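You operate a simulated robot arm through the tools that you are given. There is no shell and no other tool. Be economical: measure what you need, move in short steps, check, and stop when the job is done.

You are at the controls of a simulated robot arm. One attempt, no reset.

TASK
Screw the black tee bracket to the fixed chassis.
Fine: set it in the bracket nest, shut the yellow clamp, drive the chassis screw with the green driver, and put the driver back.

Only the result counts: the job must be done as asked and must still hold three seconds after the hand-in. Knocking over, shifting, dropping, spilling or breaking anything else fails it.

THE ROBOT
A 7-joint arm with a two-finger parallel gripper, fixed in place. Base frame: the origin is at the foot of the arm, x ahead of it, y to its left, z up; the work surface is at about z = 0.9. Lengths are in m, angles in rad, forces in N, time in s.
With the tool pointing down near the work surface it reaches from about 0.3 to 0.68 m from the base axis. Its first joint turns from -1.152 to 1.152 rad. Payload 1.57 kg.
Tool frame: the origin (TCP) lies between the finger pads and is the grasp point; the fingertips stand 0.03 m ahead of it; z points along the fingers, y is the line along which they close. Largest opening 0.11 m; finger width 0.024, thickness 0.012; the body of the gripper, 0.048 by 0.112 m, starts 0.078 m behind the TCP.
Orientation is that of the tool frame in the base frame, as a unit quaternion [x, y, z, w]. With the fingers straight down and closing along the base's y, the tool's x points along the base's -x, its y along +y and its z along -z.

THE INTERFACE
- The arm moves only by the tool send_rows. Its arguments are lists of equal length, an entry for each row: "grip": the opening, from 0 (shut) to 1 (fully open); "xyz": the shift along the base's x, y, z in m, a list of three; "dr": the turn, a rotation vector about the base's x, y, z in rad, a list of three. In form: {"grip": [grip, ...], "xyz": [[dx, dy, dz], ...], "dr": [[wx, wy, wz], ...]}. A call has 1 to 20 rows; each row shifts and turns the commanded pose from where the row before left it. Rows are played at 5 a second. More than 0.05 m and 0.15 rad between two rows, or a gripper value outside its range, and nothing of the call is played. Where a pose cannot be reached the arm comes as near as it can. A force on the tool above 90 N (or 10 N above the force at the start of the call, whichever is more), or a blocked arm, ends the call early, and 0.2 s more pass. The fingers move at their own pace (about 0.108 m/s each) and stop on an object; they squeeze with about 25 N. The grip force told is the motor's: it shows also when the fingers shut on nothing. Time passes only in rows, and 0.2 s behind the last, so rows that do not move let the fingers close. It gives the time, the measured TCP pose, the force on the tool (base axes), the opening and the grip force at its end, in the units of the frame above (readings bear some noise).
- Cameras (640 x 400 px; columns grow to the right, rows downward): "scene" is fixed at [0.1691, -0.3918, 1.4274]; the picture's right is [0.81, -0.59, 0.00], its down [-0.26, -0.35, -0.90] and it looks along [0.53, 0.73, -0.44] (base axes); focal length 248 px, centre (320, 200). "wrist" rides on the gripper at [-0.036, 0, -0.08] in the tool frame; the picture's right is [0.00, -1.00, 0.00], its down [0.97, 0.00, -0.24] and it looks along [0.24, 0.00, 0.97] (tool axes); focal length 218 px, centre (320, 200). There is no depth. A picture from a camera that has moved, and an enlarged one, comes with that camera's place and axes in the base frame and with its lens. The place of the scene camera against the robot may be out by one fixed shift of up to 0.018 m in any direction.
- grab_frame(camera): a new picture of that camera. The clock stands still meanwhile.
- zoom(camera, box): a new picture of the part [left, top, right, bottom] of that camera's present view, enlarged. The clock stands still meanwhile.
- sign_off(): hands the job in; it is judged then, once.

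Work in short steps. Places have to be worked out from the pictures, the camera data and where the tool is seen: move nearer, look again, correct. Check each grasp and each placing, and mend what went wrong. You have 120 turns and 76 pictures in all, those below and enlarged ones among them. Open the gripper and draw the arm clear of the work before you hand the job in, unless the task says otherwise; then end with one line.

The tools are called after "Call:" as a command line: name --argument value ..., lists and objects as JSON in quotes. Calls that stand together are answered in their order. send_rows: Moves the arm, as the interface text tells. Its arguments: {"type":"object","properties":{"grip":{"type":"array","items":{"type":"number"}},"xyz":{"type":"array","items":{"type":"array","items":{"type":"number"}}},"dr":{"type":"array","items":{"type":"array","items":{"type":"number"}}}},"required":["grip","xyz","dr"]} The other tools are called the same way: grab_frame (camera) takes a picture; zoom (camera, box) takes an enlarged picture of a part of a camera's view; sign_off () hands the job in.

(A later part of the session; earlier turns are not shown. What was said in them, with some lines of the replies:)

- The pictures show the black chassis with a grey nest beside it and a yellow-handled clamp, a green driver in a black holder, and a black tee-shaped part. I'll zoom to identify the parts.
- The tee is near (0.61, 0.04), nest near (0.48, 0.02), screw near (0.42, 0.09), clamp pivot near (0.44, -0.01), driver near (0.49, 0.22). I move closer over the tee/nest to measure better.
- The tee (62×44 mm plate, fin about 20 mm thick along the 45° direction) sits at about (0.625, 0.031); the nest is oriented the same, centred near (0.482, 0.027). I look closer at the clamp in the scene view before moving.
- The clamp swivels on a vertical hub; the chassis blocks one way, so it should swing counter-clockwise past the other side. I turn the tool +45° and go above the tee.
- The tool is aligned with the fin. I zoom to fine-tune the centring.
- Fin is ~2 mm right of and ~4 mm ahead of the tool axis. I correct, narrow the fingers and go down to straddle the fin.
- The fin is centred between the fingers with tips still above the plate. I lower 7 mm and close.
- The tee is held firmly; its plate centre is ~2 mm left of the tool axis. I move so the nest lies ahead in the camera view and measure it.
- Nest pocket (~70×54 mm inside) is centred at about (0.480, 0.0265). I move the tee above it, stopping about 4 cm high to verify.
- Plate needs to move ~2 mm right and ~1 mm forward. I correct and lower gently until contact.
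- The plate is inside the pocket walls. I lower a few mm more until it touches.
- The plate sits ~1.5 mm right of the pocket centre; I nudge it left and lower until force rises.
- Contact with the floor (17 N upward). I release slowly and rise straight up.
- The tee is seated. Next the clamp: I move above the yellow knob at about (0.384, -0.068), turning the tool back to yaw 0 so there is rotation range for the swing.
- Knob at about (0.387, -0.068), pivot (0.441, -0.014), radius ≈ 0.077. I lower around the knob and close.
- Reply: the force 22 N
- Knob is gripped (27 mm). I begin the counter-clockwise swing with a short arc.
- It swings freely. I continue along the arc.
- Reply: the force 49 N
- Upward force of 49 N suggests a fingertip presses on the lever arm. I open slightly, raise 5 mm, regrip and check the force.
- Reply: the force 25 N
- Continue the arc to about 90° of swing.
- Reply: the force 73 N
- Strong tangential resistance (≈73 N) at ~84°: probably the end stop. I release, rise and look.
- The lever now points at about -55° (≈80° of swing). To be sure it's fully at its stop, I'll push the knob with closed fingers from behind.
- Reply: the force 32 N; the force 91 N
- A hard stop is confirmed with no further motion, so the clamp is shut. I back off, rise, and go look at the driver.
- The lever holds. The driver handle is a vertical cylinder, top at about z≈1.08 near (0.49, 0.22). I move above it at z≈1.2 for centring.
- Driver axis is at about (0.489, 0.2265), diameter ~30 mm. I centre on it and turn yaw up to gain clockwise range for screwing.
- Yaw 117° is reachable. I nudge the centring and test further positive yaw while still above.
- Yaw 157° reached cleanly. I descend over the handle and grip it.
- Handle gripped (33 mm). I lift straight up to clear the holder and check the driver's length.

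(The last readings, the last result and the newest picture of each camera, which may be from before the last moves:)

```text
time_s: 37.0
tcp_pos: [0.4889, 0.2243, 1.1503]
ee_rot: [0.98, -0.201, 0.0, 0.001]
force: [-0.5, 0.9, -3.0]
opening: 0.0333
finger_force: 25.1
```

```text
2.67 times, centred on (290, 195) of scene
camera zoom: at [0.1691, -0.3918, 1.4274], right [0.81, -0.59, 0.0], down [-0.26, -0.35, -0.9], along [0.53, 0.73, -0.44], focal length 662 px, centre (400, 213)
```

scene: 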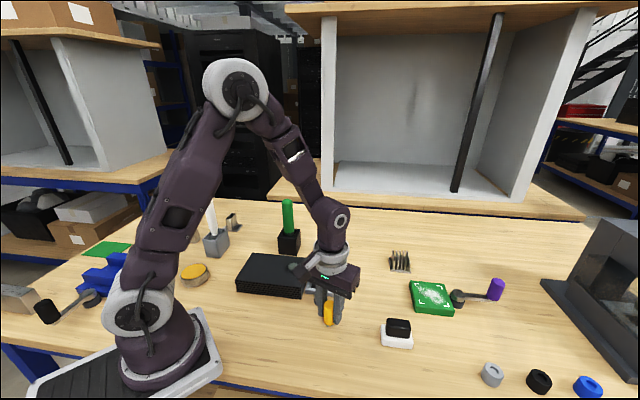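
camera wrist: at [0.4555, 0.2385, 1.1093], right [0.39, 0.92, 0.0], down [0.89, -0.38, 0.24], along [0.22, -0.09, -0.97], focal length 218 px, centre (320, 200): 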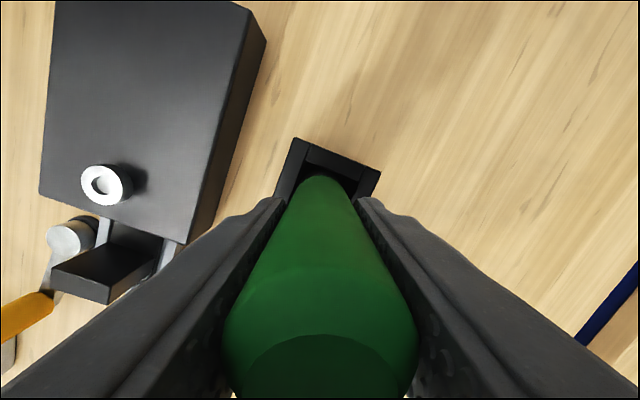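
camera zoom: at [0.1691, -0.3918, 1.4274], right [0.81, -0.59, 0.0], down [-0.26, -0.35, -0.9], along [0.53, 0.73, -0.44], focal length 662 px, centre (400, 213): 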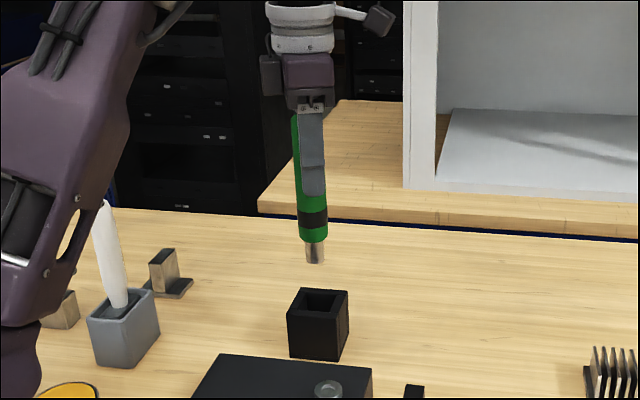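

Driver is out; its tip is ~0.12 m below the TCP. The screw head, triangulated from several views, is at (0.4197, 0.0877), top z≈0.955. I carry the driver above it.

Call:
send_rows --grip '[0.2, 0.2, 0.2, 0.2, 0.2]' --xyz '[[-0.0173, -0.0343, 0], [-0.0173, -0.0343, 0], [-0.0173, -0.0343, 0], [-0.0173, -0.0343, 0], [0, 0, 0]]' --dr '[[0, 0, 0], [0, 0, 0], [0, 0, 0], [0, 0, 0], [0, 0, 0]]'

Call:
zoom --camera "scene" --box '[250, 190, 350, 290]'

Call:
grab_frame --camera "wrist"

```text
time_s: 38.2
tcp_pos: [0.4193, 0.0881, 1.1496]
ee_rot: [0.979, -0.202, 0.0, 0.001]
force: [-0.1, -0.2, -4.1]
opening: 0.0332
finger_force: 25.2
```

```text
4.00 times, centred on (300, 240) of scene
camera zoom: at [0.1691, -0.3918, 1.4274], right [0.81, -0.59, 0.0], down [-0.26, -0.35, -0.9], along [0.53, 0.73, -0.44], focal length 993 px, centre (400, 40)
```

zoom: 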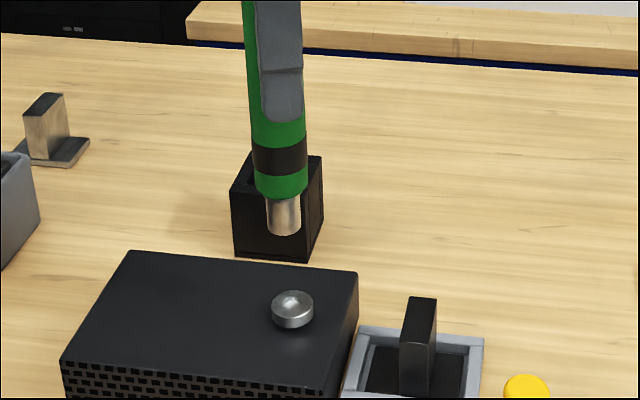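

```text
36 pictures are left
camera wrist: at [0.3858, 0.1006, 1.2292], right [0.39, 0.92, 0.0], down [0.89, -0.38, 0.24], along [0.22, -0.09, -0.97], focal length 218 px, centre (320, 200)
```

wrist: 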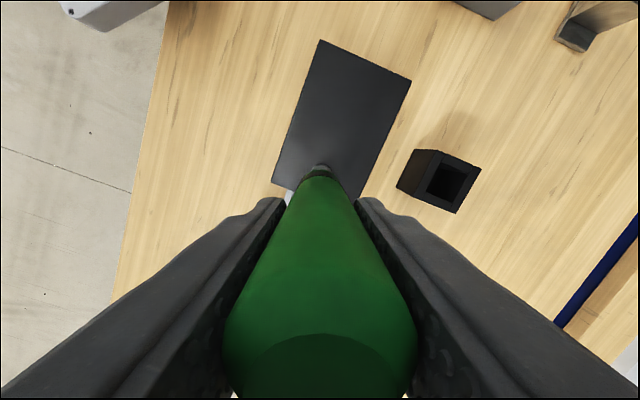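

The driver is roughly over the screw. I zoom the wrist view to check alignment in the other axis.

Call:
zoom --camera "wrist" --box '[285, 145, 355, 195]'

```text
8.00 times, centred on (320, 170) of wrist
camera zoom: at [0.3858, 0.1006, 1.2292], right [0.39, 0.92, 0.0], down [0.89, -0.38, 0.24], along [0.22, -0.09, -0.97], focal length 1746 px, centre (320, 440)
```

zoom: 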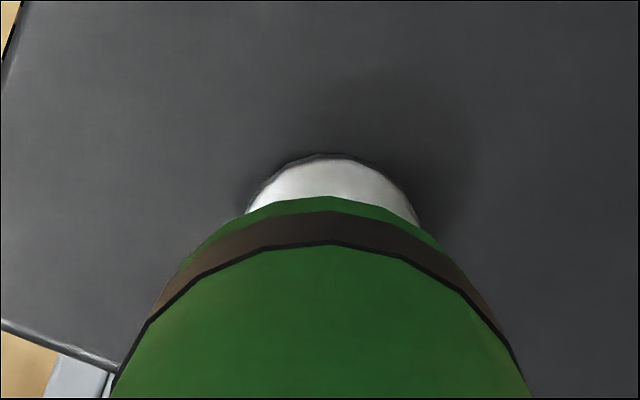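

The tip needs ~1.8 mm in +x. I shift and lower to ~1.5 cm above the screw.

Call:
send_rows --grip '[0.2, 0.2, 0.2, 0.2]' --xyz '[[0.0018, 0.0002, -0.02], [0, 0, -0.02], [0, 0, -0.02], [0, 0, 0]]' --dr '[[0, 0, 0], [0, 0, 0], [0, 0, 0], [0, 0, 0]]'

Call:
zoom --camera "scene" --box '[265, 220, 325, 280]'

Call:
zoom --camera "wrist" --box '[285, 145, 355, 195]'

```text
time_s: 39.2
tcp_pos: [0.4232, 0.0876, 1.0889]
ee_rot: [0.98, -0.201, 0.0, 0.0]
force: [0.6, -0.1, -2.9]
opening: 0.0333
finger_force: 24.8
```

```text
6.67 times, centred on (295, 250) of scene
camera zoom: at [0.1691, -0.3918, 1.4274], right [0.81, -0.59, 0.0], down [-0.26, -0.35, -0.9], along [0.53, 0.73, -0.44], focal length 1654 px, centre (487, -133)
```

zoom: 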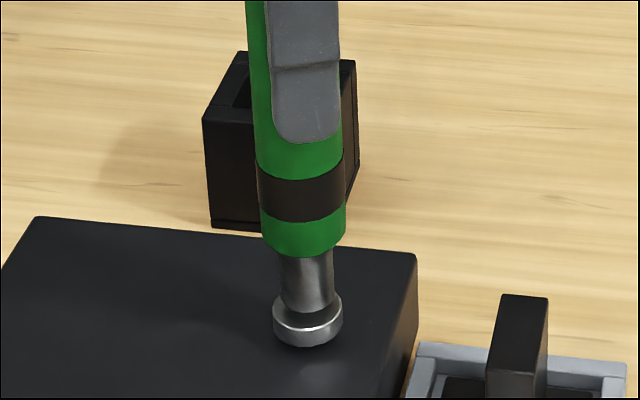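

```text
8.00 times, centred on (320, 170) of wrist
camera zoom: at [0.3891, 0.1011, 1.1682], right [0.39, 0.92, 0.0], down [0.89, -0.38, 0.24], along [0.22, -0.09, -0.97], focal length 1746 px, centre (320, 440)
```

zoom: 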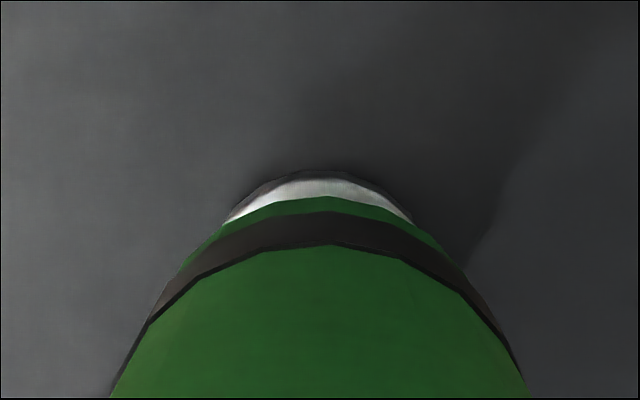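

Lateral alignment in the scene view is good; the wrist view suggests ~1.5 mm back in x. I correct and lower gently to contact.

Call:
send_rows --grip '[0.2, 0.2, 0.2, 0.2, 0.2]' --xyz '[[-0.0013, 0, 0], [0, 0, -0.004], [0, 0, -0.003], [0, 0, -0.002], [0, 0, 0]]' --dr '[[0, 0, 0], [0, 0, 0], [0, 0, 0], [0, 0, 0], [0, 0, 0]]'

Call:
zoom --camera "scene" --box '[265, 220, 325, 280]'

```text
time_s: 40.4
tcp_pos: [0.4211, 0.0871, 1.0796]
ee_rot: [0.98, -0.201, 0.0, 0.0]
force: [-0.6, 0.4, 0.8]
opening: 0.033
finger_force: 25.0
```

```text
6.67 times, centred on (295, 250) of scene
camera zoom: at [0.1691, -0.3918, 1.4274], right [0.81, -0.59, 0.0], down [-0.26, -0.35, -0.9], along [0.53, 0.73, -0.44], focal length 1654 px, centre (487, -133)
```

zoom: 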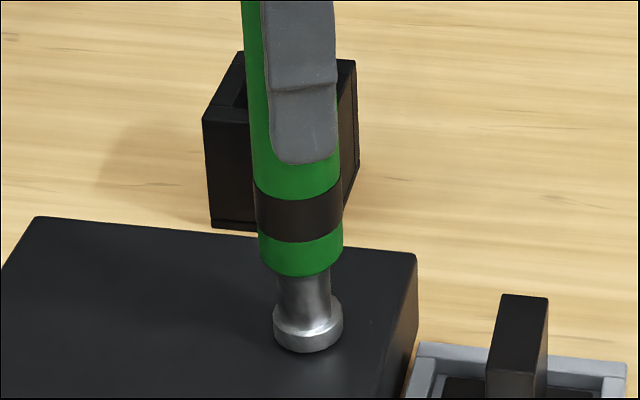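

Light contact. I shift ~1 mm toward the screw centre and press slightly.

Call:
send_rows --grip '[0.2, 0.2, 0.2, 0.2]' --xyz '[[0.0009, -0.0006, 0], [0, 0, -0.0015], [0, 0, -0.0015], [0, 0, 0]]' --dr '[[0, 0, 0], [0, 0, 0], [0, 0, 0], [0, 0, 0]]'

```text
time_s: 41.4
tcp_pos: [0.421, 0.0868, 1.0769]
ee_rot: [0.98, -0.201, 0.0, 0.0]
force: [1.3, 1.3, 2.2]
opening: 0.0331
finger_force: 25.0
```

Only a light load so far; I press another couple of millimetres.

Call:
send_rows --grip '[0.2, 0.2, 0.2]' --xyz '[[0, 0, -0.0015], [0, 0, -0.0015], [0, 0, 0]]' --dr '[[0, 0, 0], [0, 0, 0], [0, 0, 0]]'

Call:
zoom --camera "scene" --box '[265, 220, 325, 280]'

```text
time_s: 42.2
tcp_pos: [0.423, 0.0864, 1.0753]
ee_rot: [0.98, -0.201, 0.001, -0.001]
force: [0.3, -3.4, 30.7]
opening: 0.0332
finger_force: 25.0
```

```text
6.67 times, centred on (295, 250) of scene
camera zoom: at [0.1687, -0.392, 1.4274], right [0.81, -0.59, 0.0], down [-0.26, -0.35, -0.9], along [0.53, 0.73, -0.44], focal length 1654 px, centre (487, -133)
```

zoom: 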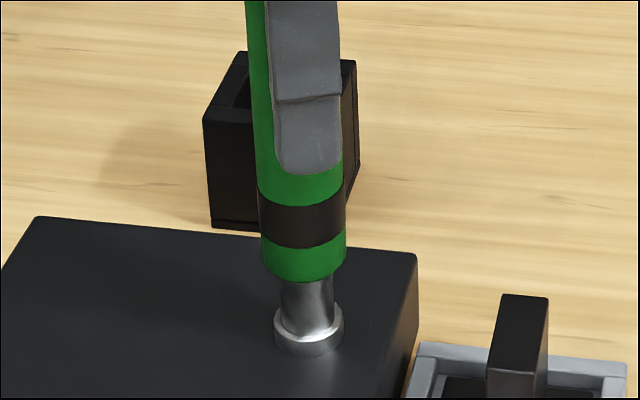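

The bit sits inside the screw-head rim with ~30 N load. I turn clockwise while pressing.

Call:
send_rows --grip '[0.2, 0.2, 0.2, 0.2, 0.2, 0.2, 0.2, 0.2, 0.2, 0.2]' --xyz '[[0, 0, 0], [0, 0, 0], [0, 0, 0], [0, 0, 0], [0, 0, 0], [0, 0, 0], [0, 0, 0], [0, 0, 0], [0, 0, 0], [0, 0, 0]]' --dr '[[0, 0, -0.14], [0, 0, -0.14], [0, 0, -0.14], [0, 0, -0.14], [0, 0, -0.14], [0, 0, -0.14], [0, 0, -0.14], [0, 0, -0.14], [0, 0, -0.14], [0, 0, -0.14]]'

Call:
zoom --camera "scene" --box '[265, 220, 325, 280]'

```text
time_s: 44.4
tcp_pos: [0.4215, 0.0872, 1.074]
ee_rot: [-0.62, 0.785, 0.0, 0.0]
force: [0.7, 0.3, -3.9]
opening: 0.0327
finger_force: 25.0
```

```text
6.67 times, centred on (295, 250) of scene
camera zoom: at [0.1691, -0.3918, 1.4274], right [0.81, -0.59, 0.0], down [-0.26, -0.35, -0.9], along [0.53, 0.73, -0.44], focal length 1654 px, centre (487, -133)
```

zoom: 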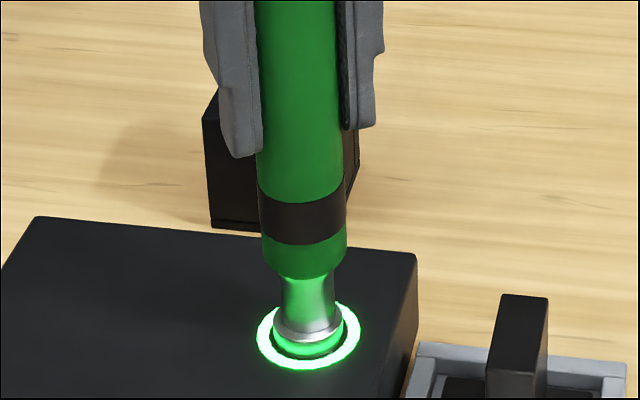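

A green glowing ring appeared around the screw and the load dropped: it appears driven. I lift the driver and check the screw.

Call:
send_rows --grip '[0.2, 0.2, 0.2, 0.2]' --xyz '[[0, 0, 0.01], [0, 0, 0.03], [0, 0, 0.04], [0, 0, 0]]' --dr '[[0, 0, 0], [0, 0, 0], [0, 0, 0], [0, 0, 0]]'

Call:
zoom --camera "scene" --box '[260, 210, 390, 330]'

```text
time_s: 45.4
tcp_pos: [0.4212, 0.0859, 1.1552]
ee_rot: [-0.62, 0.785, -0.001, 0.0]
force: [0.2, -1.1, -2.9]
opening: 0.0325
finger_force: 25.1
```

```text
3.33 times, centred on (325, 270) of scene
camera zoom: at [0.1691, -0.3918, 1.4274], right [0.81, -0.59, 0.0], down [-0.26, -0.35, -0.9], along [0.53, 0.73, -0.44], focal length 827 px, centre (303, -33)
```

zoom: 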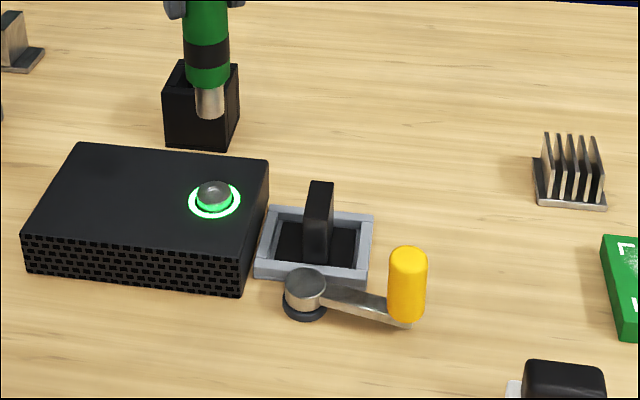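

The ring stays lit, the clamp is shut and the tee sits in the nest. I return the driver above its holder and check alignment.

Call:
send_rows --grip '[0.2, 0.2, 0.2, 0.2, 0.2]' --xyz '[[0.017, 0.0344, 0], [0.017, 0.0344, 0], [0.017, 0.0344, 0], [0.0168, 0.0344, 0], [0, 0, -0.04]]' --dr '[[0, 0, 0], [0, 0, 0], [0, 0, 0], [0, 0, 0], [0, 0, 0]]'

Call:
zoom --camera "scene" --box '[250, 180, 330, 260]'

Call:
zoom --camera "wrist" --box '[265, 130, 375, 210]'

```text
time_s: 46.6
tcp_pos: [0.489, 0.2235, 1.1145]
ee_rot: [-0.62, 0.785, 0.0, 0.0]
force: [0.6, -0.6, -3.0]
opening: 0.0327
finger_force: 24.6
```

```text
5.00 times, centred on (290, 220) of scene
camera zoom: at [0.1692, -0.3918, 1.4274], right [0.81, -0.59, 0.0], down [-0.26, -0.35, -0.9], along [0.53, 0.73, -0.44], focal length 1241 px, centre (470, 100)
```

zoom: 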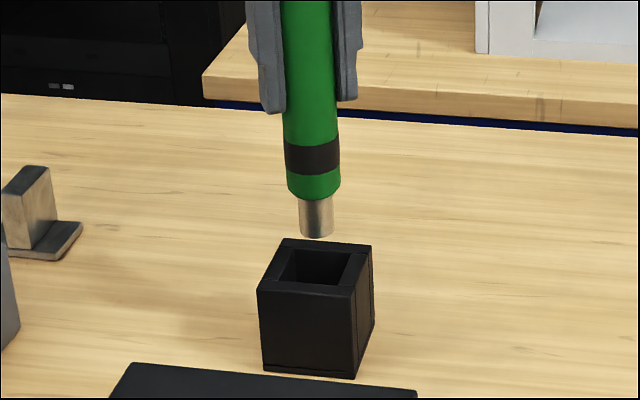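

```text
5.00 times, centred on (320, 170) of wrist
camera zoom: at [0.4974, 0.2579, 1.194], right [0.97, -0.23, 0.0], down [-0.23, -0.94, 0.24], along [-0.06, -0.23, -0.97], focal length 1091 px, centre (320, 350)
```

zoom: 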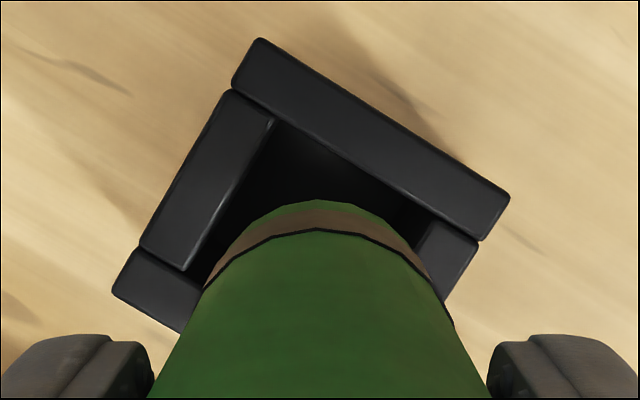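

Alignment is good with ~1.5 mm correction. I lower the driver into the holder in decreasing steps.

Call:
send_rows --grip '[0.2, 0.2, 0.2, 0.2, 0.2]' --xyz '[[-0.0014, 0.0012, 0], [0, 0, -0.025], [0, 0, -0.025], [0, 0, -0.025], [0, 0, 0]]' --dr '[[0, 0, 0], [0, 0, 0], [0, 0, 0], [0, 0, 0], [0, 0, 0]]'

Call:
zoom --camera "scene" --box '[250, 180, 330, 260]'

```text
time_s: 47.8
tcp_pos: [0.4879, 0.2253, 1.0389]
ee_rot: [-0.62, 0.785, 0.0, 0.0]
force: [0.3, -0.3, -2.5]
opening: 0.0327
finger_force: 24.9
```

```text
5.00 times, centred on (290, 220) of scene
camera zoom: at [0.1691, -0.3918, 1.4274], right [0.81, -0.59, 0.0], down [-0.26, -0.35, -0.9], along [0.53, 0.73, -0.44], focal length 1241 px, centre (470, 100)
```

zoom: 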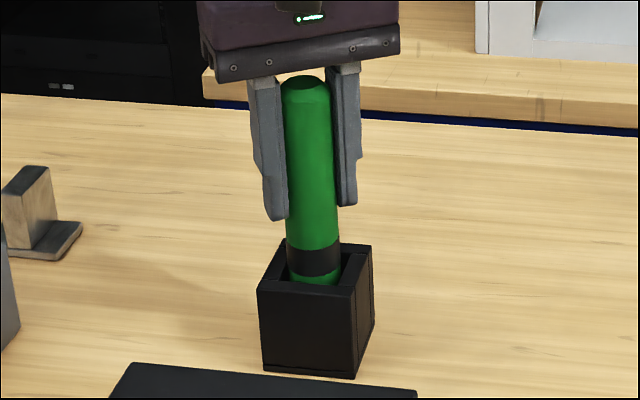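

It slides in freely. I lower the remaining ~1 cm to contact.

Call:
send_rows --grip '[0.2, 0.2, 0.2, 0.2, 0.2]' --xyz '[[0, 0, -0.004], [0, 0, -0.003], [0, 0, -0.002], [0, 0, -0.0015], [0, 0, 0]]' --dr '[[0, 0, 0], [0, 0, 0], [0, 0, 0], [0, 0, 0], [0, 0, 0]]'

```text
time_s: 49.0
tcp_pos: [0.4867, 0.2261, 1.0291]
ee_rot: [-0.62, 0.785, 0.0, 0.0]
force: [-0.4, -0.6, -3.6]
opening: 0.033
finger_force: 25.4
```

Call:
send_rows --grip '[0.2, 0.2, 0.2, 0.2]' --xyz '[[0, 0, -0.0015], [0, 0, -0.0015], [0, 0, -0.001], [0, 0, 0]]' --dr '[[0, 0, 0], [0, 0, 0], [0, 0, 0], [0, 0, 0]]'

Call:
zoom --camera "scene" --box '[250, 180, 330, 260]'

```text
time_s: 50.0
tcp_pos: [0.4877, 0.2263, 1.0261]
ee_rot: [-0.619, 0.785, 0.0, 0.001]
force: [-5.5, -2.9, 28.3]
opening: 0.033
finger_force: 24.2
```

```text
5.00 times, centred on (290, 220) of scene
camera zoom: at [0.1685, -0.3921, 1.4274], right [0.81, -0.59, 0.0], down [-0.26, -0.35, -0.9], along [0.53, 0.73, -0.44], focal length 1241 px, centre (470, 100)
```

zoom: 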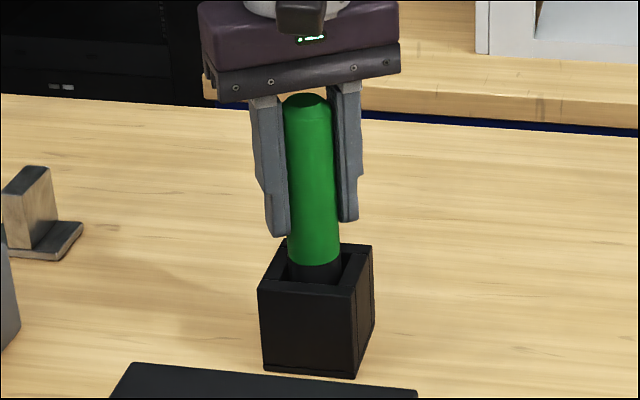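

The driver touches bottom (28 N). I ease off, open slowly and rise straight up, well clear.

Call:
send_rows --grip '[0.25, 0.4, 0.55, 0.6, 0.6, 0.6, 0.6, 0.6, 0.6]' --xyz '[[0, 0, 0.0015], [0, 0, 0], [0, 0, 0], [0, 0, 0], [0, 0, 0.03], [0, 0, 0.04], [0, 0, 0.04], [0, 0, 0.04], [0, 0, 0]]' --dr '[[0, 0, 0], [0, 0, 0], [0, 0, 0], [0, 0, 0], [0, 0, 0], [0, 0, 0], [0, 0, 0], [0, 0, 0], [0, 0, 0]]'

Call:
zoom --camera "scene" --box '[220, 170, 420, 330]'

Call:
grab_frame --camera "wrist"

```text
time_s: 52.0
tcp_pos: [0.4841, 0.2259, 1.1761]
ee_rot: [-0.62, 0.785, -0.001, 0.0]
force: [0.1, 0.6, 0.2]
opening: 0.0659
finger_force: 0.0
```

```text
2.50 times, centred on (320, 250) of scene
camera zoom: at [0.1691, -0.3918, 1.4274], right [0.81, -0.59, 0.0], down [-0.26, -0.35, -0.9], along [0.53, 0.73, -0.44], focal length 620 px, centre (320, 75)
```

zoom: 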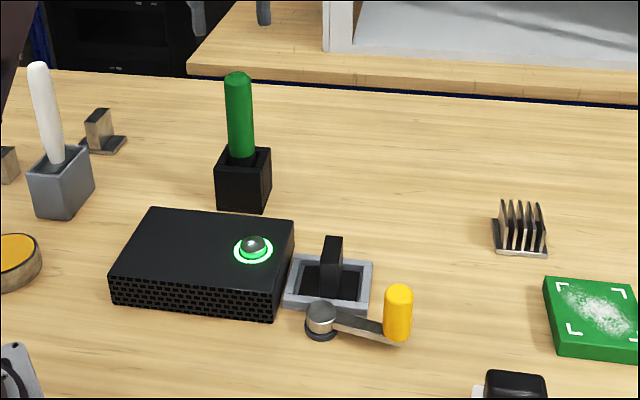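

```text
23 pictures are left
camera wrist: at [0.4927, 0.2598, 1.2571], right [0.97, -0.23, 0.0], down [-0.23, -0.94, 0.24], along [-0.06, -0.23, -0.97], focal length 218 px, centre (320, 200)
```

wrist: 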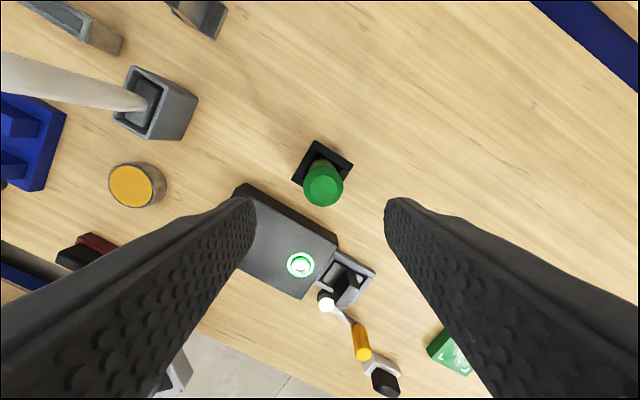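

The driver stands in its holder, the screw ring is lit, the clamp is shut, the tee is in its nest, and nothing else has moved. I rise a bit more, let it settle and hand in.

Call:
send_rows --grip '[0.6, 0.6, 0.6, 0.6]' --xyz '[[0, 0, 0.04], [-0.03, -0.03, 0.02], [0, 0, 0], [0, 0, 0]]' --dr '[[0, 0, 0], [0, 0, 0], [0, 0, 0], [0, 0, 0]]'

Call:
sign_off

```text
time_s: 53.0
tcp_pos: [0.456, 0.1971, 1.2366]
ee_rot: [-0.62, 0.784, -0.001, 0.0]
force: [0.3, 0.6, 0.4]
opening: 0.066
finger_force: 0.1
```

```text
The job is handed in.
```

The job is handed in: the tee bracket is in its nest, the yellow clamp is swung to its stop, the chassis screw is turned until its green ring lit, and the green driver is back in its holder.
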